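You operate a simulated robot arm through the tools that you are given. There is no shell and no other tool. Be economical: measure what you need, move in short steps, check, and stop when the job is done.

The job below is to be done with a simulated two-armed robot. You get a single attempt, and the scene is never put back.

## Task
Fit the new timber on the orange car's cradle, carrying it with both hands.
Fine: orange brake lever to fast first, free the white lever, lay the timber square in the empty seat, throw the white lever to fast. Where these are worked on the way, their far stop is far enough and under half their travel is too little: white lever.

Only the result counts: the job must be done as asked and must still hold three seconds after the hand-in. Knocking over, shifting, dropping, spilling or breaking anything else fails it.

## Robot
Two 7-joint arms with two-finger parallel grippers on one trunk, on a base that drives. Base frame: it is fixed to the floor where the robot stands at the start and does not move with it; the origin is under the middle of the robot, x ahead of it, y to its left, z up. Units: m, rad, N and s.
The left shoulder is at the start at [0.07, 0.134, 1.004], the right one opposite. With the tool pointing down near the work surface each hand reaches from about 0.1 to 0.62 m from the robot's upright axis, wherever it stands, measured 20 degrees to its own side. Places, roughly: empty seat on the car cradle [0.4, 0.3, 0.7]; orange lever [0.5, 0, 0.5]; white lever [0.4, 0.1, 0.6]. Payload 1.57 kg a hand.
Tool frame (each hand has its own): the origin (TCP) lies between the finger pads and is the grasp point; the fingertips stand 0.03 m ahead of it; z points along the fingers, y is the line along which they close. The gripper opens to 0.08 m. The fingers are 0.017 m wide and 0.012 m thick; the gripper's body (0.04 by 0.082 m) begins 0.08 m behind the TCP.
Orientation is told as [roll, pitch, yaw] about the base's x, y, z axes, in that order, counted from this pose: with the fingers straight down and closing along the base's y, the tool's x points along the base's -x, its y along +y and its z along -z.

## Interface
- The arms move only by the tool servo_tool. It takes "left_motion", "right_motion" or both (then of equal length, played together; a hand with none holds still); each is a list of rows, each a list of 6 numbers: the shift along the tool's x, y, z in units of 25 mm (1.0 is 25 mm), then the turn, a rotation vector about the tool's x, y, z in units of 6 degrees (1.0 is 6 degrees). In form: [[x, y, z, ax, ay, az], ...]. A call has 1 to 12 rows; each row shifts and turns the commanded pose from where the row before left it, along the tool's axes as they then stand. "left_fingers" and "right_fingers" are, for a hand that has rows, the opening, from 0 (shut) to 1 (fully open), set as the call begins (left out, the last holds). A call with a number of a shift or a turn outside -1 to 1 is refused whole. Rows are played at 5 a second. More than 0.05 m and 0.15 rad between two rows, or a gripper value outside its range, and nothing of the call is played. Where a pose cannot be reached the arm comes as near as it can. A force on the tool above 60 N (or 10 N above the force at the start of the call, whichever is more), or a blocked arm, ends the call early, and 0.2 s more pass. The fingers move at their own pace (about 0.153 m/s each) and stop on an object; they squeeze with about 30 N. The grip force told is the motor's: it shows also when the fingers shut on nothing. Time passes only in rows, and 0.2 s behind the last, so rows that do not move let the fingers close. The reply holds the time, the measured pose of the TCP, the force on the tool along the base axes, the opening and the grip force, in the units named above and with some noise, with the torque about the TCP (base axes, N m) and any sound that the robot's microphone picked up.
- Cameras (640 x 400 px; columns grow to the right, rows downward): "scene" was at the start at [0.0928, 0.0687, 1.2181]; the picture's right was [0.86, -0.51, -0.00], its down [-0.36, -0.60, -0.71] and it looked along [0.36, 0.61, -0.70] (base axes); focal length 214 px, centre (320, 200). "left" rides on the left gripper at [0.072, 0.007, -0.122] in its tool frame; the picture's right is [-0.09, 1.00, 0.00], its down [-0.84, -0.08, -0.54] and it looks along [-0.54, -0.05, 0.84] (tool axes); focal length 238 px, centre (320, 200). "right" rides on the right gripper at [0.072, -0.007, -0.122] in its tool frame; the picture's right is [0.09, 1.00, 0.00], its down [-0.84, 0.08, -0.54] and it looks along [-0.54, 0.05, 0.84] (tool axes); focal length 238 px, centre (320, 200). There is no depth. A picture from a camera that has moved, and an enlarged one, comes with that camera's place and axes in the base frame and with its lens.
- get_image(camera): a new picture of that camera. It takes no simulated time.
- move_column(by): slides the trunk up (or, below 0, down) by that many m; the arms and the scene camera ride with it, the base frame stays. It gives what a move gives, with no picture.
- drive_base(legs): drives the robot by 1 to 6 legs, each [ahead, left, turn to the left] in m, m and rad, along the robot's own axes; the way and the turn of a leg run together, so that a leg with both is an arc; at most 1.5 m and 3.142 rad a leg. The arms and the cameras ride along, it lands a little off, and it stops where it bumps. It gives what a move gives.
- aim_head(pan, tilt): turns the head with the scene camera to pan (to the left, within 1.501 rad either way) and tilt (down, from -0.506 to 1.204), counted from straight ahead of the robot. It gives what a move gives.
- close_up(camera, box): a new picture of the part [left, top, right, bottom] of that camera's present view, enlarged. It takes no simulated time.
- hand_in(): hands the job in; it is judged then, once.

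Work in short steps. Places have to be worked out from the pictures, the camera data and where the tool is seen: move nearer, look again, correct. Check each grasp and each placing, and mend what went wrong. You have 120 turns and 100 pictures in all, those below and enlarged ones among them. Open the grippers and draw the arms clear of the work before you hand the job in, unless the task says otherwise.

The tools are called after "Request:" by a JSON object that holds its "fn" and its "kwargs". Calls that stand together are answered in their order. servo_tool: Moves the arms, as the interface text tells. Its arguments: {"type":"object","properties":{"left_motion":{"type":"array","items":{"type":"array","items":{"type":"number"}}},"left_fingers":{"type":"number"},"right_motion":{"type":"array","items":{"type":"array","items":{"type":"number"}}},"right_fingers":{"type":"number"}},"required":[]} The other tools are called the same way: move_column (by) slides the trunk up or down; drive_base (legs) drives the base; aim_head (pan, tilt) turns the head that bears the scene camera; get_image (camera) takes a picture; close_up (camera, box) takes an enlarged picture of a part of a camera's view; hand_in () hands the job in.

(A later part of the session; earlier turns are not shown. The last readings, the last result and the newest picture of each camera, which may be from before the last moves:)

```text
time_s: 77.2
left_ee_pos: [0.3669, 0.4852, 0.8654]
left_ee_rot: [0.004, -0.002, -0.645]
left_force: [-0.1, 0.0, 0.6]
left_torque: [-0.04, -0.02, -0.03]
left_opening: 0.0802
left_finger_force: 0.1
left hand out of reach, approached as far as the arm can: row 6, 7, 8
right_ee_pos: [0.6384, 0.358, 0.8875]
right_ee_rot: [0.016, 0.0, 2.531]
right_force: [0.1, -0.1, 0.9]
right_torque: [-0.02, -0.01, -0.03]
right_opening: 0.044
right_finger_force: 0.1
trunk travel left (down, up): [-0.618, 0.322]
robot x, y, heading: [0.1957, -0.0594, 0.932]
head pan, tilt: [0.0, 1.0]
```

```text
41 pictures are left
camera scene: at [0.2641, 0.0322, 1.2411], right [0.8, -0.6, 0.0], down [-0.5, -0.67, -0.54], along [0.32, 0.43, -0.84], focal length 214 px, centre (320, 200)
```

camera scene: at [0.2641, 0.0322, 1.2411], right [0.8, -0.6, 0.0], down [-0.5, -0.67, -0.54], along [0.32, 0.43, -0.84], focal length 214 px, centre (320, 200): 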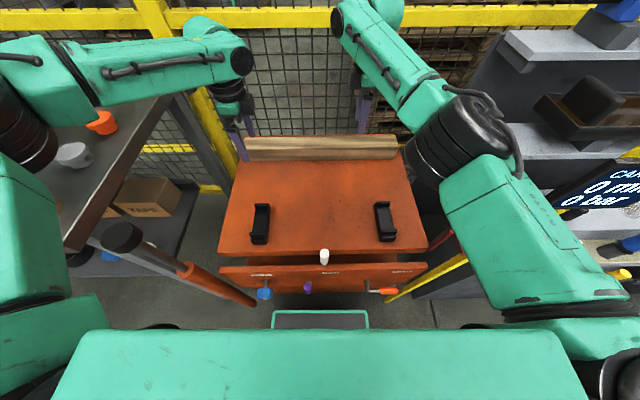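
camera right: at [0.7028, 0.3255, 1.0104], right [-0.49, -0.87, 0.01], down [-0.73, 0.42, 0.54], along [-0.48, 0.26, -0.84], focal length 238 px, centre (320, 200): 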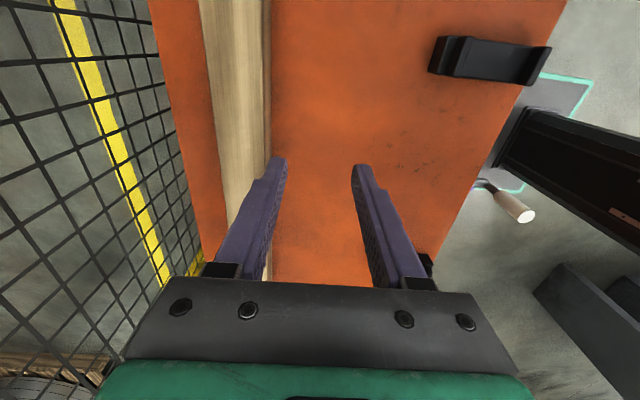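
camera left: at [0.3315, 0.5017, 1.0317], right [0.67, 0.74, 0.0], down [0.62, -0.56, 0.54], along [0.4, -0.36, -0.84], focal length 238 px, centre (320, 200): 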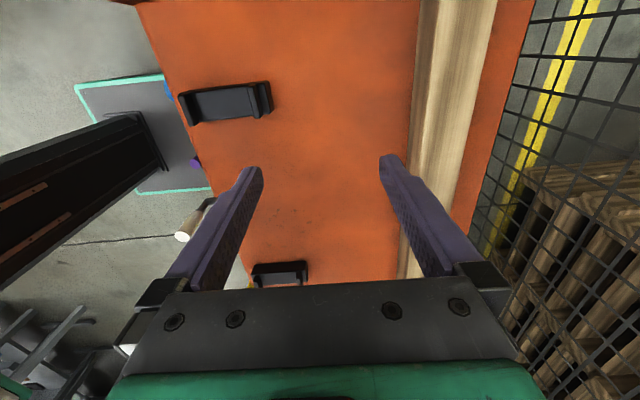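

The left elbow is bent far outward, so a wrist limit seems to block. I unwind the left hand's turn to see whether it can then stretch forward.

Request:
{"fn": "servo_tool", "kwargs": {"left_motion": [[0, 0, 0, 0, 0, -1], [0, 0, 0, 0, 0, -1], [0, 0, 0, 0, 0, -1], [0, 0, 0, 0, 0, -1], [0, 0, 0, 0, 0, -1], [0, 0, 0, 0, 0, -1], [0, 0, 0, 0, 0, -1], [0, 0, 0, 0, 0, -1], [0, 0, 0, 0, 0, -1], [0, 0, 0, 0, 0, -1]]}}

Request:
{"fn": "servo_tool", "kwargs": {"left_motion": [[0, 0, 0, 0, 0, -1], [0, 0, 0, 0, 0, -1], [0, 0, 0, 0, 0, -1], [0, 0, 0, 0, 0, -1], [0, 0, 0, 0, 0, -1], [-0.5, -0.8, 0, 0, 0, 0], [-0.5, -0.8, 0, 0, 0, 0], [-0.5, 0, 0, 0, 0, 0], [-0.5, 0, 0, 0, 0, 0]]}}

Request:
{"fn": "get_image", "kwargs": {"camera": "scene"}}

```text
time_s: 79.5
left_ee_pos: [0.3689, 0.4837, 0.8654]
left_ee_rot: [0.001, -0.003, 0.406]
left_force: [-0.2, -0.2, -0.5]
left_torque: [0.01, 0.0, 0.0]
left_opening: 0.0798
left_finger_force: 0.0
right_ee_pos: [0.6385, 0.3575, 0.8879]
right_ee_rot: [0.014, 0.0, 2.533]
right_force: [1.4, 1.1, 0.5]
right_torque: [-0.03, -0.02, -0.03]
right_opening: 0.0441
right_finger_force: 0.0
trunk travel left (down, up): [-0.618, 0.322]
robot x, y, heading: [0.1881, -0.0602, 0.931]
head pan, tilt: [0.0, 1.0]
```

```text
time_s: 81.5
left_ee_pos: [0.3746, 0.4761, 0.8736]
left_ee_rot: [-0.001, -0.001, 0.929]
left_force: [0.7, -0.9, 0.0]
left_torque: [0.01, 0.01, -0.01]
left_opening: 0.0797
left_finger_force: 0.0
left hand out of reach, approached as far as the arm can: row 6, 7, 8, 9
right_ee_pos: [0.6393, 0.3573, 0.8874]
right_ee_rot: [0.015, -0.001, 2.531]
right_force: [0.1, 0.1, 0.3]
right_torque: [0.01, 0.01, 0.01]
right_opening: 0.0441
right_finger_force: 0.1
trunk travel left (down, up): [-0.618, 0.322]
robot x, y, heading: [0.1889, -0.0653, 0.929]
head pan, tilt: [0.0, 1.0]
```

```text
40 pictures are left
camera scene: at [0.2638, 0.0322, 1.2412], right [0.8, -0.6, 0.0], down [-0.5, -0.67, -0.54], along [0.32, 0.43, -0.84], focal length 214 px, centre (320, 200)
```

scene: 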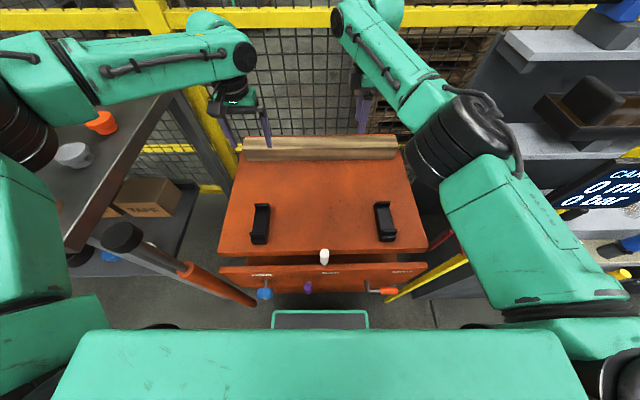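

Unwinding didn't help, so the elbow posture itself is stuck outward. I raise the trunk and pull the left hand in, low and to its side, to let the elbow settle differently, then stretch again.

Request:
{"fn": "move_column", "kwargs": {"by": 0.25}}

Request:
{"fn": "servo_tool", "kwargs": {"left_motion": [[0.96, 0.46, 0.5, 0, 0, 0], [0.96, 0.46, 0.5, 0, 0, 0], [0.96, 0.46, 0.5, 0, 0, 0], [0.96, 0.46, 0.5, 0, 0, 0], [0.96, 0.46, 0.5, 0, 0, 0], [0.96, 0.46, 0.5, 0, 0, 0], [0.96, 0.46, 0.8, 0, 0, 0], [0.96, 0.46, 0.8, 0, 0, 0]]}}

Request:
{"fn": "get_image", "kwargs": {"camera": "scene"}}

```text
time_s: 84.0
left_ee_pos: [0.3736, 0.4754, 1.1244]
left_ee_rot: [-0.003, -0.001, 0.926]
left_force: [0.1, 0.2, 0.4]
left_torque: [0.02, -0.02, -0.01]
left_opening: 0.08
left_finger_force: 0.1
right_ee_pos: [0.6385, 0.3578, 1.1387]
right_ee_rot: [0.016, -0.001, 2.533]
right_force: [-0.3, -0.2, 1.1]
right_torque: [-0.03, 0.0, -0.01]
right_opening: 0.0441
right_finger_force: 0.1
trunk travel left (down, up): [-0.868, 0.072]
robot x, y, heading: [0.1927, -0.0619, 0.929]
head pan, tilt: [0.0, 1.0]
```

```text
time_s: 85.8
left_ee_pos: [0.1852, 0.3773, 1.0081]
left_ee_rot: [-0.003, -0.006, 0.926]
left_force: [-0.5, 0.5, -0.2]
left_torque: [0.02, -0.04, -0.03]
left_opening: 0.0801
left_finger_force: 0.1
right_ee_pos: [0.6373, 0.3564, 1.1376]
right_ee_rot: [0.016, 0.002, 2.532]
right_force: [-0.3, -1.1, 0.5]
right_torque: [0.0, 0.0, 0.01]
right_opening: 0.0442
right_finger_force: 0.1
trunk travel left (down, up): [-0.868, 0.072]
robot x, y, heading: [0.1905, -0.0649, 0.925]
head pan, tilt: [0.0, 1.0]
```

```text
39 pictures are left
camera scene: at [0.2618, 0.032, 1.4913], right [0.8, -0.6, 0.0], down [-0.5, -0.67, -0.54], along [0.33, 0.43, -0.84], focal length 214 px, centre (320, 200)
```

scene: 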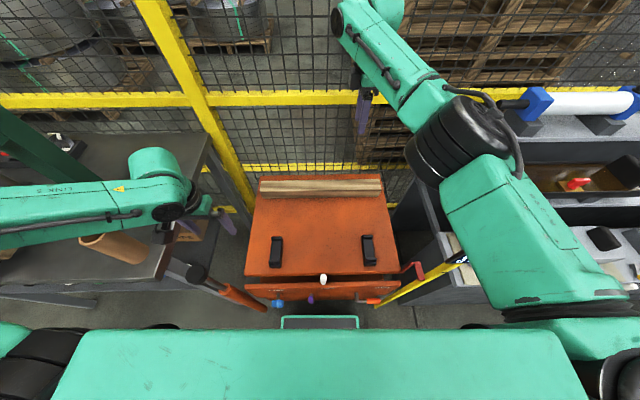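

The left forearm lies far out to the side, near the cardboard tube. I back up 0.3 m into free space, stretch that arm straight outward so the elbow unfolds, and then swing it round to the front.

Request:
{"fn": "drive_base", "kwargs": {"legs": [[-0.3, 0, 0]]}}

Request:
{"fn": "servo_tool", "kwargs": {"left_motion": [[0, 0, -0.8, 0, 0, 0], [-0.6, 1, -0.8, 0, 0, 0], [-0.6, 1, -0.8, 0, 0, 0], [-0.6, 1, 0, 0, 0, 0], [-0.6, 1, 0, 0, 0, 0], [-0.6, 1, 0, 0, 0, 0], [-0.6, 1, 0, 0, 0, 0], [-0.6, 1, 0, 0, 0, 0], [-0.6, 1, 0, 0, 0, 0], [-0.8, 0.8, 0, 0, 0, 0], [-0.8, 0.8, 0, 0, 0, 0]]}}

Request:
{"fn": "get_image", "kwargs": {"camera": "scene"}}

```text
time_s: 87.9
left_ee_pos: [0.0067, 0.1376, 1.0081]
left_ee_rot: [-0.003, 0.001, 0.925]
left_force: [0.6, 0.4, 0.2]
left_torque: [-0.02, -0.01, -0.04]
left_opening: 0.0798
left_finger_force: 0.1
right_ee_pos: [0.4586, 0.1168, 1.1371]
right_ee_rot: [0.018, 0.001, 2.532]
right_force: [0.2, -0.7, 0.2]
right_torque: [-0.02, 0.01, -0.02]
right_opening: 0.0439
right_finger_force: 0.1
trunk travel left (down, up): [-0.868, 0.072]
robot x, y, heading: [0.0093, -0.3046, 0.924]
head pan, tilt: [0.0, 1.0]
```

```text
time_s: 90.3
left_ee_pos: [-0.0878, 0.4002, 1.0683]
left_ee_rot: [-0.003, -0.003, 0.923]
left_force: [0.4, 0.6, 0.1]
left_torque: [0.0, 0.02, 0.01]
left_opening: 0.0797
left_finger_force: 0.1
left hand out of reach, approached as far as the arm can: row 11
right_ee_pos: [0.459, 0.1175, 1.1369]
right_ee_rot: [0.018, 0.0, 2.531]
right_force: [1.3, -0.2, -0.1]
right_torque: [0.0, 0.01, 0.0]
right_opening: 0.044
right_finger_force: 0.1
trunk travel left (down, up): [-0.868, 0.072]
robot x, y, heading: [0.012, -0.3031, 0.923]
head pan, tilt: [0.0, 1.0]
```

```text
38 pictures are left
camera scene: at [0.0845, -0.2074, 1.491], right [0.8, -0.6, 0.0], down [-0.51, -0.67, -0.54], along [0.32, 0.43, -0.84], focal length 214 px, centre (320, 200)
```

scene: 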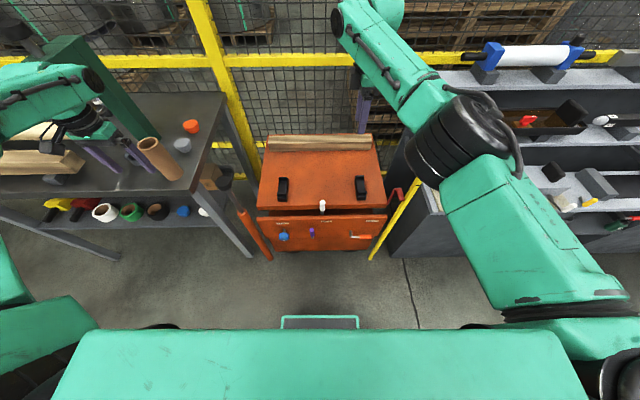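

The left fingers are right beside the cardboard tube (top ≈1.05, tips ≈1.04). I raise the trunk 0.07 m first, then swing the stretched arm to the front above it.

Request:
{"fn": "move_column", "kwargs": {"by": 0.07}}

Request:
{"fn": "servo_tool", "kwargs": {"left_motion": [[0, -1, 0, 0, 0, 0], [0, -1, 0, 0, 0, 0], [0, -1, 0, 0, 0, 0], [-0.6, -1, 0, 0, 0, 0], [-0.7, -1, 0, 0, 0, 0], [-0.7, -1, 0, 0, 0, 0], [-0.7, -1, 0, 0, 0, 0], [-0.7, -1, 0, 0, 0, 0], [-0.5, -1, 0, 0, 0, 0], [-0.3, -1, 0, 0, 0, 0], [-0.3, -1, 0, 0, 0, 0], [-0.3, -1, 0, 0, 0, 0]]}}

Request:
{"fn": "get_image", "kwargs": {"camera": "scene"}}

```text
time_s: 91.4
left_ee_pos: [-0.0888, 0.3984, 1.1382]
left_ee_rot: [-0.002, -0.002, 0.926]
left_force: [-0.4, -0.6, -0.8]
left_torque: [0.03, -0.01, -0.04]
left_opening: 0.08
left_finger_force: 0.1
right_ee_pos: [0.4586, 0.1161, 1.2082]
right_ee_rot: [0.015, 0.001, 2.532]
right_force: [0.4, 0.3, -1.2]
right_torque: [0.0, 0.02, -0.01]
right_opening: 0.0442
right_finger_force: 0.1
trunk travel left (down, up): [-0.938, 0.002]
robot x, y, heading: [0.0107, -0.2998, 0.928]
head pan, tilt: [0.0, 1.0]
```

```text
time_s: 94.0
left_ee_pos: [0.1701, 0.2653, 1.1594]
left_ee_rot: [-0.002, -0.005, 0.926]
left_force: [1.1, 0.0, -0.3]
left_torque: [0.0, -0.01, -0.03]
left_opening: 0.0799
left_finger_force: 0.2
left hand out of reach, approached as far as the arm can: row 7, 8, 9, 10, 11, 12
right_ee_pos: [0.4577, 0.1153, 1.2082]
right_ee_rot: [0.014, 0.0, 2.53]
right_force: [-0.8, 0.2, -0.2]
right_torque: [0.0, -0.01, 0.01]
right_opening: 0.044
right_finger_force: 0.1
trunk travel left (down, up): [-0.938, 0.002]
robot x, y, heading: [0.0077, -0.304, 0.926]
head pan, tilt: [0.0, 1.0]
```

```text
37 pictures are left
camera scene: at [0.0831, -0.2096, 1.5612], right [0.8, -0.6, 0.0], down [-0.51, -0.67, -0.54], along [0.32, 0.43, -0.84], focal length 214 px, centre (320, 200)
```

scene: 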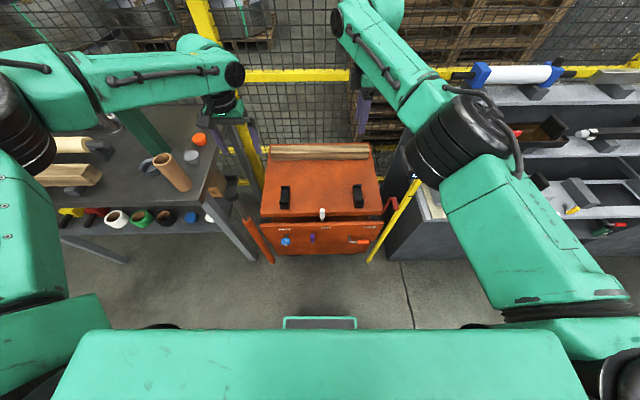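

The left arm still stops short at this height. Wrist height may be the issue, so I lower the hand first (clear of the pump handle) and then try stretching.

Request:
{"fn": "servo_tool", "kwargs": {"left_motion": [[0, 0, 1, 0, 0, 0], [0, 0, 1, 0, 0, 0], [0, 0, 1, 0, 0, 0], [0, -1, 1, 0, 0, 0], [0, -1, 1, 0, 0, 0], [0, -1, 1, 0, 0, 0], [0, -0.5, 0, 0, 0, 0], [-1, 0, 0, 0, 0, 0], [-1, 0, 0, 0, 0, 0], [-1, 0, 0, 0, 0, 0], [-1, 0, 0, 0, 0, 0]]}}

Request:
{"fn": "get_image", "kwargs": {"camera": "scene"}}

```text
time_s: 96.4
left_ee_pos: [0.1628, 0.2332, 1.0935]
left_ee_rot: [-0.003, -0.005, 0.924]
left_force: [0.0, 0.5, 0.1]
left_torque: [-0.03, 0.0, -0.01]
left_opening: 0.08
left_finger_force: 0.1
left hand out of reach, approached as far as the arm can: row 1, 2, 3, 4, 5, 6, 7, 8, 9, 10, 11
right_ee_pos: [0.4593, 0.1157, 1.2089]
right_ee_rot: [0.016, 0.003, 2.53]
right_force: [-0.4, -0.2, 0.1]
right_torque: [-0.01, -0.02, -0.01]
right_opening: 0.044
right_finger_force: 0.0
trunk travel left (down, up): [-0.938, 0.002]
robot x, y, heading: [0.0098, -0.3062, 0.929]
head pan, tilt: [0.0, 1.0]
```

```text
36 pictures are left
camera scene: at [0.0832, -0.2086, 1.5612], right [0.8, -0.6, 0.0], down [-0.51, -0.67, -0.54], along [0.32, 0.43, -0.84], focal length 214 px, centre (320, 200)
```

scene: 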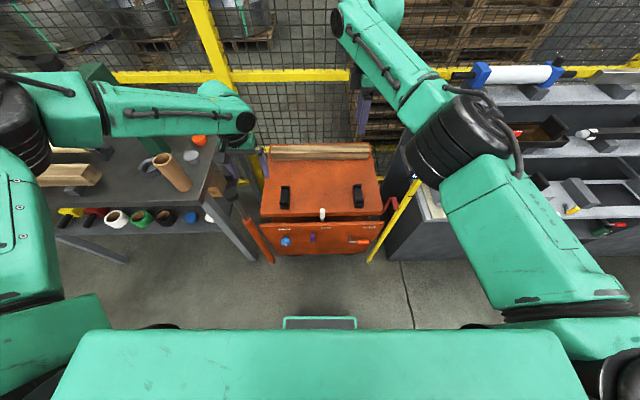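

The left arm is stuck in an elbow-out posture. The right arm escaped a like one by tilting its tool level and back, so I do the same with the left hand.

Request:
{"fn": "servo_tool", "kwargs": {"left_motion": [[0.8, 0, -0.6, 0, 0, 0], [0.8, 0, -0.6, 0, 0, 0], [0.8, 0, -0.6, 0, 0, 0], [0.8, 0, -0.6, 0, 0, 0], [0, 0, 0, 0, -1, 0], [0, 0, 0, 0, -1, 0], [0, 0, 0, 0, -1, 0], [0, 0, 0, 0, -1, 0], [0, 0, 0, 0, -1, 0], [0, 0, 0, 0, -1, 0], [0, 0, 0, 0, -1, 0], [0, 0, 0, 0, -1, 0]]}}

Request:
{"fn": "servo_tool", "kwargs": {"left_motion": [[0, -0.5, 0, 0, -1, 0], [0, -0.5, 0, 0, -1, 0], [0, -0.5, 0, 0, -1, 0], [0, -0.5, 0, 0, -1, 0]]}}

Request:
{"fn": "get_image", "kwargs": {"camera": "scene"}}

```text
time_s: 99.0
left_ee_pos: [0.1122, 0.1706, 1.1524]
left_ee_rot: [-0.009, -0.84, 0.931]
left_force: [0.3, 0.9, 0.0]
left_torque: [-0.03, 0.02, 0.0]
left_opening: 0.0799
left_finger_force: 0.1
right_ee_pos: [0.4551, 0.1181, 1.2084]
right_ee_rot: [0.016, 0.003, 2.53]
right_force: [-0.5, -0.8, 0.3]
right_torque: [-0.03, 0.0, 0.02]
right_opening: 0.0439
right_finger_force: 0.0
trunk travel left (down, up): [-0.938, 0.002]
robot x, y, heading: [0.0093, -0.3019, 0.927]
head pan, tilt: [0.0, 1.0]
```

```text
time_s: 100.0
left_ee_pos: [0.1571, 0.1409, 1.1514]
left_ee_rot: [-0.004, -1.263, 0.928]
left_force: [-0.3, -0.3, 0.0]
left_torque: [0.0, -0.01, 0.01]
left_opening: 0.0801
left_finger_force: 0.0
left hand out of reach, approached as far as the arm can: row 1
right_ee_pos: [0.4601, 0.1157, 1.2075]
right_ee_rot: [0.015, 0.0, 2.531]
right_force: [0.8, -0.1, -0.4]
right_torque: [0.0, 0.02, -0.02]
right_opening: 0.0441
right_finger_force: 0.2
trunk travel left (down, up): [-0.938, 0.002]
robot x, y, heading: [0.0074, -0.2974, 0.931]
head pan, tilt: [0.0, 1.0]
```

```text
35 pictures are left
camera scene: at [0.0843, -0.209, 1.5612], right [0.8, -0.6, 0.0], down [-0.51, -0.67, -0.54], along [0.32, 0.43, -0.84], focal length 214 px, centre (320, 200)
```

scene: 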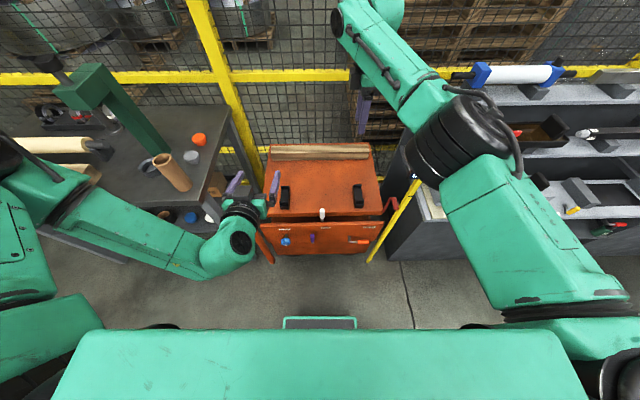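

The wrist is level but the elbow is still outside. I pull the level hand back in toward the body and down, which should fold the elbow downward.

Request:
{"fn": "servo_tool", "kwargs": {"left_motion": [[0, 0, -1, 0, 0, 0], [0, 0, -1, 0, 0, 0], [0, 0, -1, 0, 0, 0], [0, 0, -1, 0, 0, 0], [0.8, 0, -1, 0, 0, 0], [0.8, 0, -1, 0, 0, 0], [0.8, 0, -0.6, 0, 0, 0], [0.8, 0, 0, 0, 0, 0], [0.8, 0, 0, 0, 0, 0], [0.8, 0, 0, 0, 0, 0]]}}

Request:
{"fn": "get_image", "kwargs": {"camera": "scene"}}

```text
time_s: 102.2
left_ee_pos: [0.0618, 0.1104, 1.1255]
left_ee_rot: [-0.01, -1.26, 0.933]
left_force: [0.1, 0.5, -0.9]
left_torque: [-0.02, 0.0, 0.01]
left_opening: 0.08
left_finger_force: 0.0
left hand out of reach, approached as far as the arm can: row 2, 3, 4, 5, 6, 7, 8, 9, 10
right_ee_pos: [0.4578, 0.1139, 1.2073]
right_ee_rot: [0.014, 0.002, 2.53]
right_force: [0.0, 0.4, 0.2]
right_torque: [-0.01, -0.01, -0.01]
right_opening: 0.0442
right_finger_force: 0.1
trunk travel left (down, up): [-0.938, 0.002]
robot x, y, heading: [0.0125, -0.3055, 0.924]
head pan, tilt: [0.0, 1.0]
```

```text
34 pictures are left
camera scene: at [0.082, -0.2091, 1.5612], right [0.8, -0.6, 0.0], down [-0.51, -0.67, -0.54], along [0.33, 0.43, -0.84], focal length 214 px, centre (320, 200)
```

scene: 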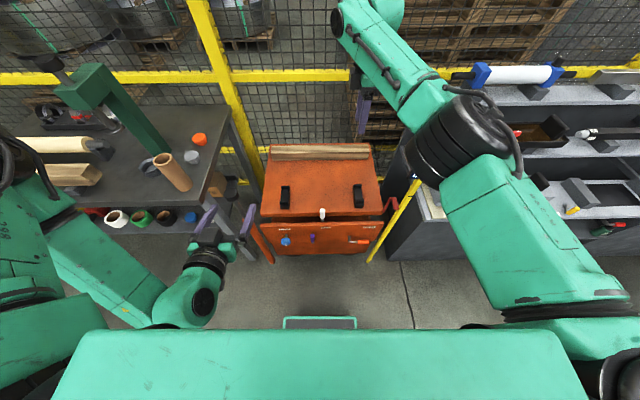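

The elbow is high and forward. I turn the tool down again and lower the hand well below the shoulder at the left side, so the elbow hangs.

Request:
{"fn": "servo_tool", "kwargs": {"left_motion": [[0, 0.5, 0, 0, 1, 0], [0, 0.5, 0, 0, 1, 0], [0, 0.5, 0, 0, 1, 0], [0, 0.5, 0, 0, 1, 0], [0, 0.5, 0, 0, 1, 0], [0, 0.5, 0, 0, 1, 0], [0, 0.5, 0, 0, 1, 0], [0, 0.5, 0, 0, 1, 0], [0, 0, 0, 0, 1, 0], [0, 0, 0, 0, 1, 0], [0, 0, 0, 0, 1, 0], [0, 0, 0, 0, 1, 0]]}}

Request:
{"fn": "servo_tool", "kwargs": {"left_motion": [[0, 0, 1, 0, 0, 0], [0, 0, 1, 0, 0, 0], [0, 0, 1, 0, 0, 0], [0, 0, 1, 0, 0, 0], [0, 0, 1, 0, 0, 0], [0, 0, 1, 0, 0, 0], [0, 0, 1, 0, 0, 0], [0, 0, 1, 0, 0, 0], [0, 0, 1, 0, 0, 0], [0, 0, 1, 0, 0, 0], [0, 0, 1, 0, 0, 0], [0, 0, 1, 0, 0, 0]]}}

Request:
{"fn": "get_image", "kwargs": {"camera": "scene"}}

```text
time_s: 104.8
left_ee_pos: [0.0577, 0.1148, 1.125]
left_ee_rot: [-0.004, -1.208, 0.93]
left_force: [0.0, 0.2, 0.1]
left_torque: [0.0, 0.0, 0.01]
left_opening: 0.0799
left_finger_force: 0.1
left hand out of reach, approached as far as the arm can: row 1, 2, 3, 4, 5, 6, 7, 8, 9, 10, 11, 12
right_ee_pos: [0.4579, 0.1159, 1.2083]
right_ee_rot: [0.015, -0.001, 2.532]
right_force: [-0.6, -0.1, -0.3]
right_torque: [0.04, 0.01, 0.0]
right_opening: 0.0438
right_finger_force: 0.1
trunk travel left (down, up): [-0.938, 0.002]
robot x, y, heading: [0.0056, -0.3058, 0.924]
head pan, tilt: [0.0, 1.0]
```

```text
time_s: 107.4
left_ee_pos: [0.181, 0.3308, 1.1093]
left_ee_rot: [-0.005, -1.207, 0.931]
left_force: [0.5, 0.2, 0.4]
left_torque: [-0.01, 0.0, 0.0]
left_opening: 0.0801
left_finger_force: 0.1
left hand out of reach, approached as far as the arm can: row 5, 6, 7, 8, 9, 10, 11, 12
right_ee_pos: [0.4571, 0.1149, 1.2076]
right_ee_rot: [0.015, 0.004, 2.531]
right_force: [0.2, 0.3, 1.2]
right_torque: [-0.01, 0.04, 0.02]
right_opening: 0.0439
right_finger_force: 0.0
trunk travel left (down, up): [-0.938, 0.002]
robot x, y, heading: [0.0115, -0.305, 0.924]
head pan, tilt: [0.0, 1.0]
```

```text
33 pictures are left
camera scene: at [0.0833, -0.2084, 1.5611], right [0.8, -0.6, 0.0], down [-0.51, -0.67, -0.54], along [0.32, 0.43, -0.84], focal length 214 px, centre (320, 200)
```

scene: 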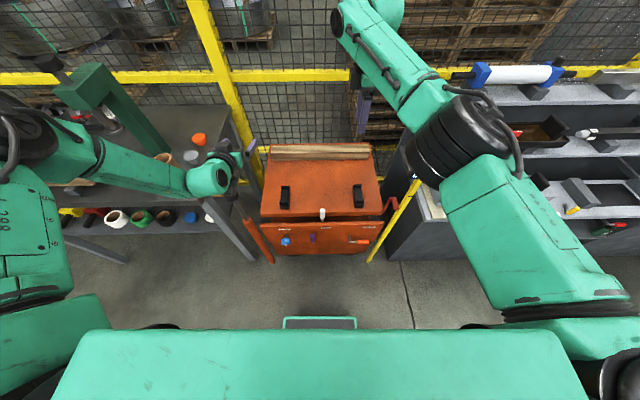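

The tilt had not undone, so the hand only moved forward level (no contact). I draw it back to where the tilting worked and tilt it down again.

Request:
{"fn": "servo_tool", "kwargs": {"left_motion": [[0, 0.3, -1, 0, 0, 0], [0, 0.3, -1, 0, 0, 0], [0, 0.3, -1, 0, 0, 0], [0, 0.3, -1, 0, 0, 0], [0, 0, -1, 0, 0, 0], [0, 0, 0, 0, 1, 0], [0, 0, 0, 0, 1, 0], [0, 0, 0, 0, 1, 0], [0, 0, 0, 0, 1, 0], [0, 0, 0, 0, 1, 0], [0, 0, 0, 0, 1, 0]]}}

```text
time_s: 109.8
left_ee_pos: [0.0857, 0.2576, 1.1529]
left_ee_rot: [-0.001, -0.579, 0.925]
left_force: [0.6, 0.5, -0.2]
left_torque: [0.01, 0.03, 0.01]
left_opening: 0.0797
left_finger_force: 0.0
right_ee_pos: [0.4588, 0.1158, 1.2079]
right_ee_rot: [0.014, -0.001, 2.53]
right_force: [0.1, 0.3, 0.1]
right_torque: [-0.01, 0.01, 0.01]
right_opening: 0.0439
right_finger_force: 0.1
trunk travel left (down, up): [-0.938, 0.002]
robot x, y, heading: [0.0125, -0.3017, 0.929]
head pan, tilt: [0.0, 1.0]
```

Tilting works here. I finish turning it down, then lower it 0.18 m while drawing back a little.

Request:
{"fn": "servo_tool", "kwargs": {"left_motion": [[0, 0, 0, 0, 1, 0], [0, 0, 0, 0, 1, 0], [0, 0, 0, 0, 1, 0], [0, 0, 0, 0, 1, 0], [0, 0, 0, 0, 1, 0], [0.6, 0, 0.9, 0, 0.5, 0], [0.6, 0, 0.9, 0, 0, 0], [0.6, 0, 0.9, 0, 0, 0], [0.6, 0, 0.9, 0, 0, 0], [0.6, 0, 0.9, 0, 0, 0], [0.6, 0, 0.9, 0, 0, 0], [0.6, 0, 0.9, 0, 0, 0]]}}

Request:
{"fn": "servo_tool", "kwargs": {"left_motion": [[0, 0, 1, 0, 0, 0], [0, 0, 1, 0, 0, 0], [0, 0, 1, 0, 0, 0], [0, 0, 1, 0, 0, 0], [0, 0, 1, 0, 0, 0], [0, 0, 1, 0, 0, 0]]}}

Request:
{"fn": "get_image", "kwargs": {"camera": "scene"}}

```text
time_s: 112.4
left_ee_pos: [0.0232, 0.1733, 0.9938]
left_ee_rot: [-0.001, -0.004, 0.925]
left_force: [-0.8, 0.3, 0.5]
left_torque: [-0.01, 0.0, -0.03]
left_opening: 0.0801
left_finger_force: 0.0
right_ee_pos: [0.4572, 0.1152, 1.2081]
right_ee_rot: [0.015, 0.002, 2.531]
right_force: [0.7, 0.4, -0.1]
right_torque: [-0.04, 0.0, 0.0]
right_opening: 0.0438
right_finger_force: 0.1
trunk travel left (down, up): [-0.938, 0.002]
robot x, y, heading: [0.0125, -0.3039, 0.928]
head pan, tilt: [0.0, 1.0]
```

```text
time_s: 113.8
left_ee_pos: [0.0001, 0.1637, 0.9345]
left_ee_rot: [-0.002, -0.003, 0.924]
left_force: [0.2, -0.6, -0.4]
left_torque: [0.0, 0.01, -0.02]
left_opening: 0.0799
left_finger_force: 0.1
left hand out of reach, approached as far as the arm can: row 3, 4, 5, 6
right_ee_pos: [0.4577, 0.115, 1.2064]
right_ee_rot: [0.016, -0.002, 2.531]
right_force: [-0.1, 0.1, 0.4]
right_torque: [0.05, -0.01, 0.0]
right_opening: 0.0439
right_finger_force: 0.1
trunk travel left (down, up): [-0.938, 0.002]
robot x, y, heading: [0.0083, -0.3039, 0.927]
head pan, tilt: [0.0, 1.0]
```

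```text
32 pictures are left
camera scene: at [0.0835, -0.209, 1.5612], right [0.8, -0.6, 0.0], down [-0.51, -0.67, -0.54], along [0.32, 0.43, -0.84], focal length 214 px, centre (320, 200)
```

scene: 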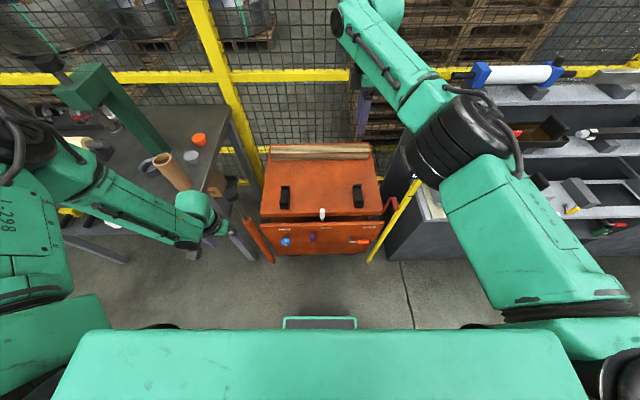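

Fully stretched the arm has no elbow ambiguity, so I back off 0.08 m more, stretch the left arm out at 45°, and then swing it forward along its full-reach circle.

Request:
{"fn": "drive_base", "kwargs": {"legs": [[-0.08, 0, 0]]}}

Request:
{"fn": "servo_tool", "kwargs": {"left_motion": [[0, 0.96, -0.9, 0, 0, 0], [0, 0.96, -0.9, 0, 0, 0], [-0.3, 0.96, -0.9, 0, 0, 0], [-0.5, 0.96, -0.9, 0, 0, 0], [-0.5, 0.96, -0.9, 0, 0, 0], [-0.5, 0.96, -0.5, 0, 0, 0], [-0.5, 0.96, 0, 0, 0, 0], [-0.5, 0.96, 0, 0, 0, 0], [-0.5, 0.96, 0, 0, 0, 0], [-0.5, 0.96, 0, 0, 0, 0], [-0.7, 0.7, 0, 0, 0, 0], [-0.7, 0.7, 0, 0, 0, 0]]}}

Request:
{"fn": "servo_tool", "kwargs": {"left_motion": [[-0.7, -0.66, 0, 0, 0, 0], [-0.7, -0.69, 0, 0, 0, 0], [-0.66, -0.72, 0, 0, 0, 0], [-0.63, -0.75, 0, 0, 0, 0], [-0.6, -0.78, 0, 0, 0, 0], [-0.56, -0.81, 0, 0, 0, 0], [-0.52, -0.84, 0, 0, 0, 0], [-0.48, -0.86, 0, 0, 0, 0], [-0.44, -0.88, 0, 0, 0, 0], [-0.4, -0.9, 0, 0, 0, 0], [-0.36, -0.92, 0, 0, 0, 0], [-0.32, -0.94, 0, 0, 0, 0]]}}

Request:
{"fn": "get_image", "kwargs": {"camera": "scene"}}

```text
time_s: 114.8
left_ee_pos: [-0.043, 0.1067, 0.9315]
left_ee_rot: [-0.002, 0.004, 0.925]
left_force: [0.3, -0.1, 0.4]
left_torque: [-0.05, 0.03, 0.03]
left_opening: 0.0799
left_finger_force: 0.0
right_ee_pos: [0.4162, 0.0587, 1.2017]
right_ee_rot: [0.022, 0.0, 2.532]
right_force: [1.4, 1.0, -1.0]
right_torque: [-0.05, 0.02, 0.0]
right_opening: 0.0438
right_finger_force: 0.2
trunk travel left (down, up): [-0.938, 0.002]
robot x, y, heading: [-0.0348, -0.3642, 0.924]
head pan, tilt: [0.0, 1.0]
```

```text
time_s: 117.4
left_ee_pos: [-0.1794, 0.3137, 1.0582]
left_ee_rot: [-0.003, -0.006, 0.926]
left_force: [-0.4, -0.4, 0.1]
left_torque: [-0.03, -0.02, -0.01]
left_opening: 0.08
left_finger_force: 0.1
left hand out of reach, approached as far as the arm can: row 10, 11, 12
right_ee_pos: [0.41, 0.0534, 1.208]
right_ee_rot: [0.014, 0.001, 2.532]
right_force: [0.2, -0.2, 0.0]
right_torque: [0.01, -0.04, 0.02]
right_opening: 0.0439
right_finger_force: 0.0
trunk travel left (down, up): [-0.938, 0.002]
robot x, y, heading: [-0.0375, -0.3705, 0.93]
head pan, tilt: [0.0, 1.0]
```

```text
time_s: 120.0
left_ee_pos: [-0.0326, 0.2878, 1.0648]
left_ee_rot: [0.0, -0.004, 0.925]
left_force: [-0.1, -0.5, -1.0]
left_torque: [-0.02, -0.02, 0.04]
left_opening: 0.0799
left_finger_force: 0.1
left hand out of reach, approached as far as the arm can: row 1, 2, 3, 4, 5, 6, 7, 9
right_ee_pos: [0.4129, 0.053, 1.2076]
right_ee_rot: [0.014, -0.001, 2.53]
right_force: [-0.5, 0.5, 0.0]
right_torque: [-0.02, 0.03, 0.0]
right_opening: 0.044
right_finger_force: 0.1
trunk travel left (down, up): [-0.938, 0.002]
robot x, y, heading: [-0.0361, -0.3638, 0.925]
head pan, tilt: [0.0, 1.0]
```

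```text
31 pictures are left
camera scene: at [0.0371, -0.272, 1.5611], right [0.8, -0.6, 0.0], down [-0.51, -0.67, -0.54], along [0.32, 0.43, -0.84], focal length 214 px, centre (320, 200)
```

scene: 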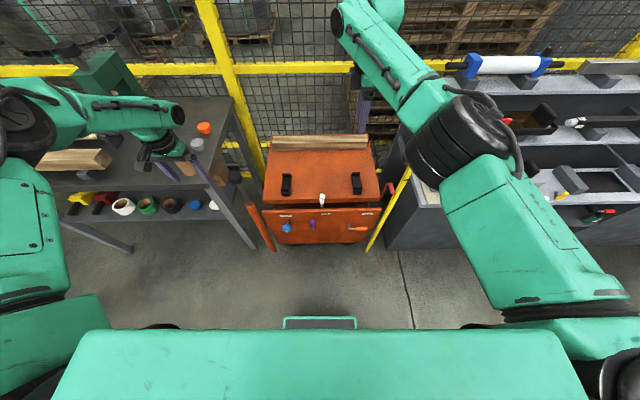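

The swing is progressing at near full reach. I continue it toward straight ahead.

Request:
{"fn": "servo_tool", "kwargs": {"left_motion": [[-0.55, -0.9, 0, 0, 0, 0], [-0.5, -0.9, 0, 0, 0, 0], [-0.5, -0.95, 0, 0, 0, 0], [-0.45, -0.95, 0, 0, 0, 0], [-0.4, -0.95, 0, 0, 0, 0], [-0.35, -1, 0, 0, 0, 0], [-0.3, -1, 0, 0, 0, 0], [-0.25, -1, 0, 0, 0, 0], [-0.2, -1, 0, 0, 0, 0], [-0.15, -1, 0, 0, 0, 0]]}}

```text
time_s: 122.2
left_ee_pos: [0.1347, 0.1507, 1.1142]
left_ee_rot: [-0.001, -0.007, 0.923]
left_force: [0.6, -0.4, 0.8]
left_torque: [0.01, -0.02, -0.03]
left_opening: 0.0801
left_finger_force: 0.0
left hand out of reach, approached as far as the arm can: row 1, 2, 3, 4, 5, 6, 7, 8, 9, 10
right_ee_pos: [0.4121, 0.0526, 1.2086]
right_ee_rot: [0.015, 0.0, 2.531]
right_force: [-0.5, 0.6, -0.2]
right_torque: [-0.01, -0.01, -0.04]
right_opening: 0.0439
right_finger_force: 0.0
trunk travel left (down, up): [-0.938, 0.002]
robot x, y, heading: [-0.0361, -0.3654, 0.929]
head pan, tilt: [0.0, 1.0]
```

Inward the reach shrinks again, so the forearm twist is at its limit. The right arm was freed while its fingers leaned outward; I lean the left fingers outward likewise to drive its elbow inward.

Request:
{"fn": "servo_tool", "kwargs": {"left_motion": [[0.8, 0, 0, 0, 0, 0], [0.8, 0, 0, 0, 0, 0], [0, 0, 0, -1, 0, 0], [0, 0, 0, -1, 0, 0], [0, 0, 0, -1, 0, 0], [0, 0, 0, -1, 0, 0], [0, 0, 0, -1, 0, 0], [0, 0, 0, -1, 0, 0], [0, 0, 0, -1, 0, 0], [0, 0, 0, -1, 0, 0], [0, 0, 0, -1, 0, 0]]}}

Request:
{"fn": "get_image", "kwargs": {"camera": "scene"}}

```text
time_s: 124.6
left_ee_pos: [0.0003, 0.1219, 1.1679]
left_ee_rot: [0.938, -0.006, 0.923]
left_force: [0.6, -0.4, -1.0]
left_torque: [-0.01, -0.03, 0.02]
left_opening: 0.0799
left_finger_force: 0.0
left hand out of reach, approached as far as the arm can: row 5, 6, 7, 8, 9, 10, 11
right_ee_pos: [0.4116, 0.0521, 1.2074]
right_ee_rot: [0.016, 0.001, 2.529]
right_force: [-0.1, 0.2, -0.2]
right_torque: [0.04, -0.03, 0.01]
right_opening: 0.0438
right_finger_force: 0.0
trunk travel left (down, up): [-0.938, 0.002]
robot x, y, heading: [-0.039, -0.3677, 0.923]
head pan, tilt: [0.0, 1.0]
```

```text
30 pictures are left
camera scene: at [0.0357, -0.2715, 1.5612], right [0.8, -0.6, 0.0], down [-0.51, -0.67, -0.54], along [0.33, 0.43, -0.84], focal length 214 px, centre (320, 200)
```

scene: 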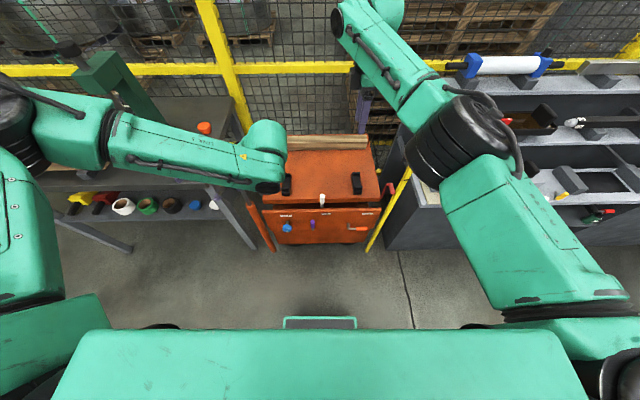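

The left upper arm is stuck about 37° outward, so its reach at the timber's present place is too short. New plan: drive close, hook the timber with the right hand and slide it toward me along the deck, then grip it with both hands where both reach. First I straighten the left tool and drive forward with the trunk still high.

Request:
{"fn": "servo_tool", "kwargs": {"left_motion": [[0, -0.5, 0, 1, 0, 0], [0, -0.5, 0, 1, 0, 0], [0, -0.5, 0, 1, 0, 0], [0, -0.5, 0, 1, 0, 0], [0, -0.5, 0, 1, 0, 0], [0, -0.5, 0, 1, 0, 0], [0, -0.5, 0, 1, 0, 0], [0, 0, 0, 1, 0, 0], [0, 0, 0, 0.95, 0, 0]]}}

Request:
{"fn": "drive_base", "kwargs": {"legs": [[0.3, 0, 0]]}}

Request:
{"fn": "get_image", "kwargs": {"camera": "scene"}}

```text
time_s: 126.6
left_ee_pos: [0.0552, 0.0808, 1.1168]
left_ee_rot: [0.0, -0.006, 0.926]
left_force: [0.6, 0.3, 0.3]
left_torque: [0.01, 0.0, 0.04]
left_opening: 0.0799
left_finger_force: 0.0
right_ee_pos: [0.4096, 0.0532, 1.208]
right_ee_rot: [0.013, 0.001, 2.531]
right_force: [-0.3, 0.2, 1.1]
right_torque: [-0.01, 0.0, 0.0]
right_opening: 0.0437
right_finger_force: 0.1
trunk travel left (down, up): [-0.938, 0.002]
robot x, y, heading: [-0.034, -0.367, 0.926]
head pan, tilt: [0.0, 1.0]
```

```text
time_s: 128.7
left_ee_pos: [0.2338, 0.3191, 1.1169]
left_ee_rot: [0.003, -0.006, 0.927]
left_force: [0.0, 0.1, -0.3]
left_torque: [-0.01, 0.02, 0.04]
left_opening: 0.08
left_finger_force: 0.0
right_ee_pos: [0.59, 0.2916, 1.2078]
right_ee_rot: [0.014, 0.002, 2.531]
right_force: [-0.4, 0.2, 0.4]
right_torque: [-0.02, 0.0, 0.03]
right_opening: 0.044
right_finger_force: 0.0
trunk travel left (down, up): [-0.938, 0.002]
robot x, y, heading: [0.1438, -0.1282, 0.928]
head pan, tilt: [0.0, 1.0]
```

```text
29 pictures are left
camera scene: at [0.2144, -0.0336, 1.5615], right [0.8, -0.6, 0.0], down [-0.5, -0.67, -0.54], along [0.33, 0.43, -0.84], focal length 214 px, centre (320, 200)
```

scene: 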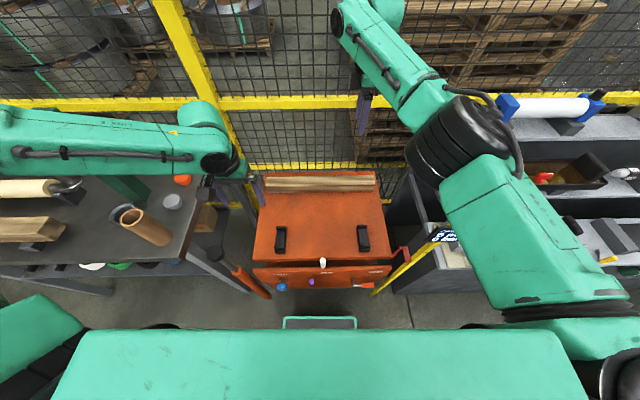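

Clear on both sides. I drive on another 0.12 m and check the gap between base and car.

Request:
{"fn": "drive_base", "kwargs": {"legs": [[0.12, 0, 0]]}}

Request:
{"fn": "get_image", "kwargs": {"camera": "right"}}

```text
time_s: 129.9
left_ee_pos: [0.3049, 0.412, 1.1181]
left_ee_rot: [0.003, -0.007, 0.926]
left_force: [-0.8, -0.2, -0.4]
left_torque: [0.03, 0.0, 0.05]
left_opening: 0.0802
left_finger_force: 0.1
right_ee_pos: [0.6605, 0.3853, 1.2117]
right_ee_rot: [0.011, 0.0, 2.533]
right_force: [-1.0, -0.7, -0.2]
right_torque: [0.02, -0.02, -0.01]
right_opening: 0.0439
right_finger_force: 0.0
trunk travel left (down, up): [-0.938, 0.002]
robot x, y, heading: [0.2169, -0.0337, 0.922]
head pan, tilt: [0.0, 1.0]
```

```text
28 pictures are left
camera right: at [0.7237, 0.3525, 1.333], right [-0.49, -0.87, 0.01], down [-0.73, 0.42, 0.54], along [-0.48, 0.26, -0.84], focal length 238 px, centre (320, 200)
```

right: 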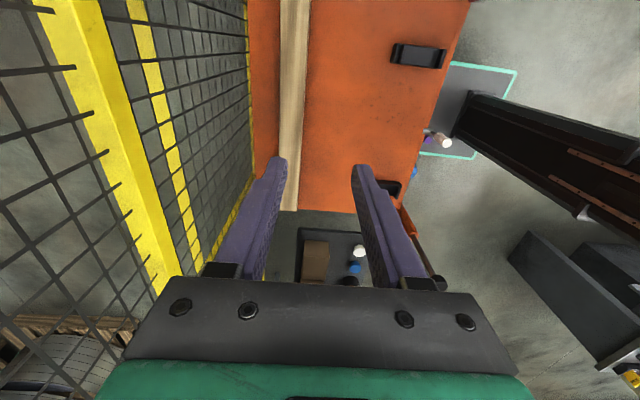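

Base gap is fine. I shut the right fingers, tilt that tool 36° forward for reach, lower the trunk 0.11 m and bring the fingertips over the timber's far side.

Request:
{"fn": "servo_tool", "kwargs": {"right_motion": [[0, 0, 0, 0, 0, 0.32], [0, 0, 0, 1, 0, 0], [0, 0, 0, 1, 0, 0], [0, 0, 0, 1, 0, 0], [0, 0, 0, 1, 0, 0], [0, 0, 0, 1, 0, 0], [0, 0, 0, 1, 0, 0]], "right_fingers": 0}}

Request:
{"fn": "move_column", "kwargs": {"by": -0.11}}

Request:
{"fn": "servo_tool", "kwargs": {"right_motion": [[-0.32, 0.25, 1, 0, 0, 0], [-0.32, 0.25, 1, 0, 0, 0], [-0.32, 0.25, 1, 0, 0, 0], [-0.32, 0.25, 1, 0, 0, 0], [-0.32, 0.25, 1, 0, 0, 0], [-0.32, 0.25, 1, 0, 0, 0], [-0.32, 0.25, 1, 0, 0, 0], [-0.32, 0.25, 1, 0, 0, 0], [-0.32, 0.25, 1, 0, 0, 0], [-0.32, 0.25, 1, 0, 0, 0]]}}

Request:
{"fn": "get_image", "kwargs": {"camera": "right"}}

Request:
{"fn": "get_image", "kwargs": {"camera": "scene"}}

```text
time_s: 131.5
left_ee_pos: [0.3081, 0.4165, 1.1178]
left_ee_rot: [0.004, -0.003, 0.923]
left_force: [-0.6, 0.1, 0.1]
left_torque: [0.02, 0.02, 0.02]
left_opening: 0.0801
left_finger_force: 0.0
right_ee_pos: [0.6624, 0.3889, 1.2081]
right_ee_rot: [-0.615, 0.002, 2.497]
right_force: [0.1, -0.9, 0.3]
right_torque: [0.01, 0.0, 0.02]
right_opening: 0.0002
right_finger_force: 21.2
trunk travel left (down, up): [-0.938, 0.002]
robot x, y, heading: [0.2153, -0.0304, 0.927]
head pan, tilt: [0.0, 1.0]
```

```text
time_s: 132.9
left_ee_pos: [0.307, 0.4157, 1.0057]
left_ee_rot: [0.002, -0.006, 0.926]
left_force: [-0.4, -1.0, 0.6]
left_torque: [0.02, -0.01, -0.01]
left_opening: 0.0797
left_finger_force: 0.0
right_ee_pos: [0.6626, 0.3882, 1.0974]
right_ee_rot: [-0.613, 0.002, 2.498]
right_force: [0.3, -1.3, -0.3]
right_torque: [0.0, -0.01, 0.02]
right_opening: 0.0
right_finger_force: 21.2
trunk travel left (down, up): [-0.828, 0.112]
robot x, y, heading: [0.2157, -0.0305, 0.926]
head pan, tilt: [0.0, 1.0]
```

```text
time_s: 135.1
left_ee_pos: [0.3078, 0.4159, 1.0067]
left_ee_rot: [0.005, -0.003, 0.925]
left_force: [0.4, 0.7, -0.5]
left_torque: [-0.03, -0.01, 0.02]
left_opening: 0.08
left_finger_force: 0.0
right_ee_pos: [0.6569, 0.4862, 0.9058]
right_ee_rot: [-0.615, 0.0, 2.498]
right_force: [-0.5, -0.1, 0.2]
right_torque: [-0.03, 0.01, 0.02]
right_opening: 0.0
right_finger_force: 21.5
right hand out of reach, approached as far as the arm can: row 9, 10
trunk travel left (down, up): [-0.828, 0.112]
robot x, y, heading: [0.2152, -0.0307, 0.929]
head pan, tilt: [0.0, 1.0]
```

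```text
27 pictures are left
camera right: at [0.6757, 0.3936, 1.0094], right [-0.41, -0.71, -0.57], down [-0.9, 0.2, 0.4], along [-0.17, 0.68, -0.72], focal length 238 px, centre (320, 200)
```

right: 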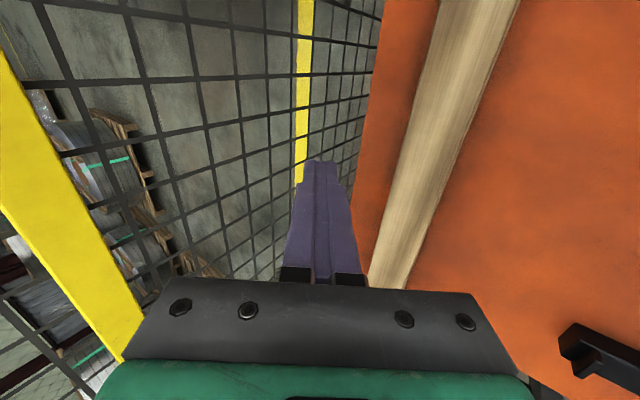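

```text
26 pictures are left
camera scene: at [0.288, 0.0636, 1.4512], right [0.8, -0.6, 0.0], down [-0.51, -0.67, -0.54], along [0.32, 0.43, -0.84], focal length 214 px, centre (320, 200)
```

scene: 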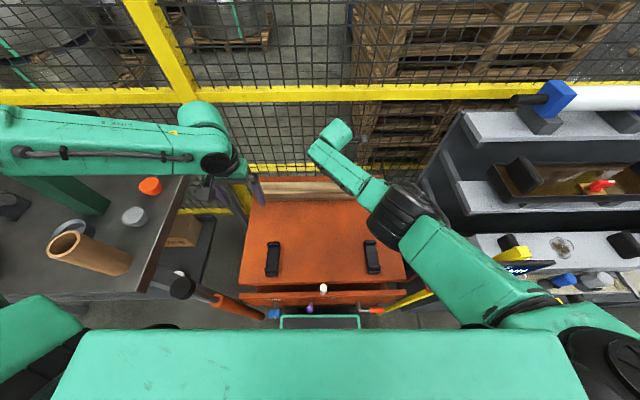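

The right hand needs a lower trunk, but the left forearm lies over the table. I first push the left hand forward so its forearm comes in off the table, and look.

Request:
{"fn": "servo_tool", "kwargs": {"left_motion": [[-1, 0, -0.3, 0, 0, 0], [-1, 0, -0.3, 0, 0, 0], [-1, 0, -0.3, 0, 0, 0], [-1, 0, -0.3, 0, 0, 0], [-1, 0, 0, 0, 0, 0]]}}

Request:
{"fn": "get_image", "kwargs": {"camera": "scene"}}

```text
time_s: 136.3
left_ee_pos: [0.3835, 0.5165, 1.0362]
left_ee_rot: [0.003, -0.003, 0.925]
left_force: [-0.4, -0.2, -0.6]
left_torque: [0.01, -0.03, -0.02]
left_opening: 0.0801
left_finger_force: 0.0
right_ee_pos: [0.6566, 0.4874, 0.9035]
right_ee_rot: [-0.613, 0.004, 2.496]
right_force: [0.1, 1.0, 0.6]
right_torque: [-0.02, -0.02, 0.02]
right_opening: 0.0001
right_finger_force: 21.1
trunk travel left (down, up): [-0.828, 0.112]
robot x, y, heading: [0.2151, -0.0286, 0.928]
head pan, tilt: [0.0, 1.0]
```

```text
25 pictures are left
camera scene: at [0.2886, 0.0655, 1.451], right [0.8, -0.6, 0.0], down [-0.51, -0.67, -0.54], along [0.32, 0.43, -0.84], focal length 214 px, centre (320, 200)
```

scene: 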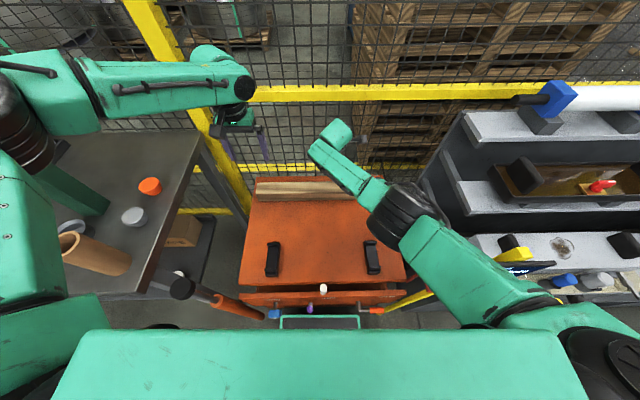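

The left arm is now off the table. I lower the trunk 0.14 m and then advance the right fingertips past the timber's back edge, still above it.

Request:
{"fn": "move_column", "kwargs": {"by": -0.14}}

Request:
{"fn": "servo_tool", "kwargs": {"right_motion": [[-0.4, -0.7, 0.5, 0, 0, 0], [-0.4, -0.7, 0.5, 0, 0, 0], [-0.4, -0.7, 0.5, 0, 0, 0]]}}

Request:
{"fn": "get_image", "kwargs": {"camera": "right"}}

Request:
{"fn": "get_image", "kwargs": {"camera": "scene"}}

```text
time_s: 138.0
left_ee_pos: [0.3825, 0.5153, 0.8978]
left_ee_rot: [0.006, -0.005, 0.925]
left_force: [0.2, -0.6, 0.3]
left_torque: [0.0, -0.02, -0.03]
left_opening: 0.0801
left_finger_force: 0.1
right_ee_pos: [0.6556, 0.4859, 0.7641]
right_ee_rot: [-0.614, 0.002, 2.496]
right_force: [-1.2, 0.0, -1.1]
right_torque: [-0.05, -0.01, 0.03]
right_opening: 0.0
right_finger_force: 21.0
trunk travel left (down, up): [-0.688, 0.252]
robot x, y, heading: [0.2121, -0.0333, 0.931]
head pan, tilt: [0.0, 1.0]
```

```text
time_s: 138.8
left_ee_pos: [0.3825, 0.5159, 0.8981]
left_ee_rot: [0.004, -0.003, 0.925]
left_force: [-0.5, 0.0, 0.6]
left_torque: [0.0, -0.01, -0.02]
left_opening: 0.0799
left_finger_force: 0.1
right_ee_pos: [0.6567, 0.4859, 0.7651]
right_ee_rot: [-0.611, 0.001, 2.497]
right_force: [-0.6, 0.0, 0.6]
right_torque: [0.0, -0.01, 0.0]
right_opening: 0.0
right_finger_force: 21.5
right hand out of reach, approached as far as the arm can: row 1, 2, 3
trunk travel left (down, up): [-0.688, 0.252]
robot x, y, heading: [0.2102, -0.0277, 0.924]
head pan, tilt: [0.0, 1.0]
```

```text
24 pictures are left
camera right: at [0.6755, 0.3937, 0.8693], right [-0.41, -0.71, -0.57], down [-0.9, 0.2, 0.4], along [-0.17, 0.68, -0.72], focal length 238 px, centre (320, 200)
```

right: 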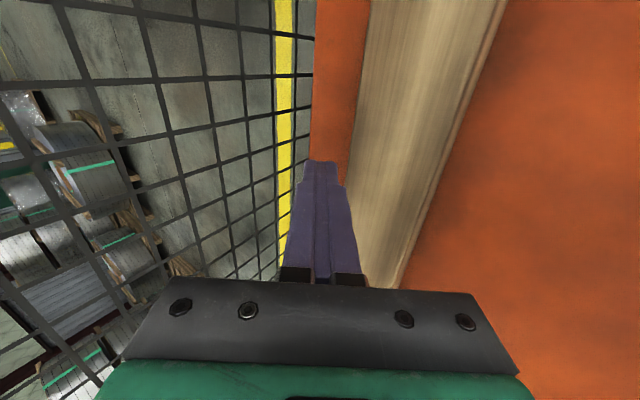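

```text
23 pictures are left
camera scene: at [0.2877, 0.0639, 1.3112], right [0.8, -0.6, 0.0], down [-0.51, -0.67, -0.54], along [0.32, 0.43, -0.84], focal length 214 px, centre (320, 200)
```

scene: 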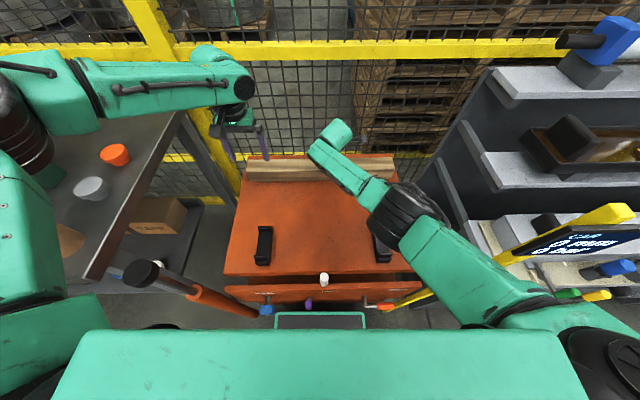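

The arm is stretched at fingertip f≈0.80; the timber spans about f 0.74–0.81. I move the right hand up and the trunk down by 0.06 m to flatten the arm, then test the forward reach again.

Request:
{"fn": "servo_tool", "kwargs": {"right_motion": [[0, -0.6, -0.8, 0, 0, 0], [0, -0.6, -0.8, 0, 0, 0], [0, -0.6, -0.8, 0, 0, 0]]}}

Request:
{"fn": "move_column", "kwargs": {"by": -0.07}}

Request:
{"fn": "servo_tool", "kwargs": {"right_motion": [[0, -0.8, 0.6, 0, 0, 0], [0, -0.8, 0.6, 0, 0, 0], [0, -0.8, 0.6, 0, 0, 0]]}}

```text
time_s: 139.6
left_ee_pos: [0.3838, 0.5142, 0.8961]
left_ee_rot: [0.004, -0.005, 0.924]
left_force: [-0.6, 0.0, 0.6]
left_torque: [-0.01, -0.02, 0.01]
left_opening: 0.0803
left_finger_force: 0.0
right_ee_pos: [0.6578, 0.4873, 0.8406]
right_ee_rot: [-0.613, 0.003, 2.499]
right_force: [0.1, -0.5, -0.7]
right_torque: [0.04, 0.03, -0.01]
right_opening: 0.0001
right_finger_force: 21.3
trunk travel left (down, up): [-0.688, 0.252]
robot x, y, heading: [0.2135, -0.0301, 0.926]
head pan, tilt: [0.0, 1.0]
```

```text
time_s: 140.7
left_ee_pos: [0.3824, 0.5143, 0.8284]
left_ee_rot: [0.003, -0.004, 0.927]
left_force: [-0.4, -0.1, 0.4]
left_torque: [0.01, -0.02, 0.0]
left_opening: 0.0801
left_finger_force: 0.0
right_ee_pos: [0.6575, 0.4874, 0.7709]
right_ee_rot: [-0.613, 0.002, 2.498]
right_force: [-0.2, -0.4, -0.2]
right_torque: [-0.02, -0.02, 0.0]
right_opening: 0.0
right_finger_force: 21.4
trunk travel left (down, up): [-0.618, 0.322]
robot x, y, heading: [0.2149, -0.0313, 0.925]
head pan, tilt: [0.0, 1.0]
```

```text
time_s: 141.5
left_ee_pos: [0.3825, 0.5151, 0.8279]
left_ee_rot: [0.004, -0.004, 0.925]
left_force: [0.2, 0.4, 0.7]
left_torque: [-0.02, -0.01, -0.01]
left_opening: 0.0798
left_finger_force: 0.0
right_ee_pos: [0.6897, 0.5007, 0.7665]
right_ee_rot: [-0.615, 0.002, 2.497]
right_force: [-0.6, -0.1, -1.1]
right_torque: [-0.01, -0.04, -0.02]
right_opening: 0.0003
right_finger_force: 21.1
right hand out of reach, approached as far as the arm can: row 1, 2, 3
trunk travel left (down, up): [-0.618, 0.322]
robot x, y, heading: [0.2149, -0.0336, 0.929]
head pan, tilt: [0.0, 1.0]
```

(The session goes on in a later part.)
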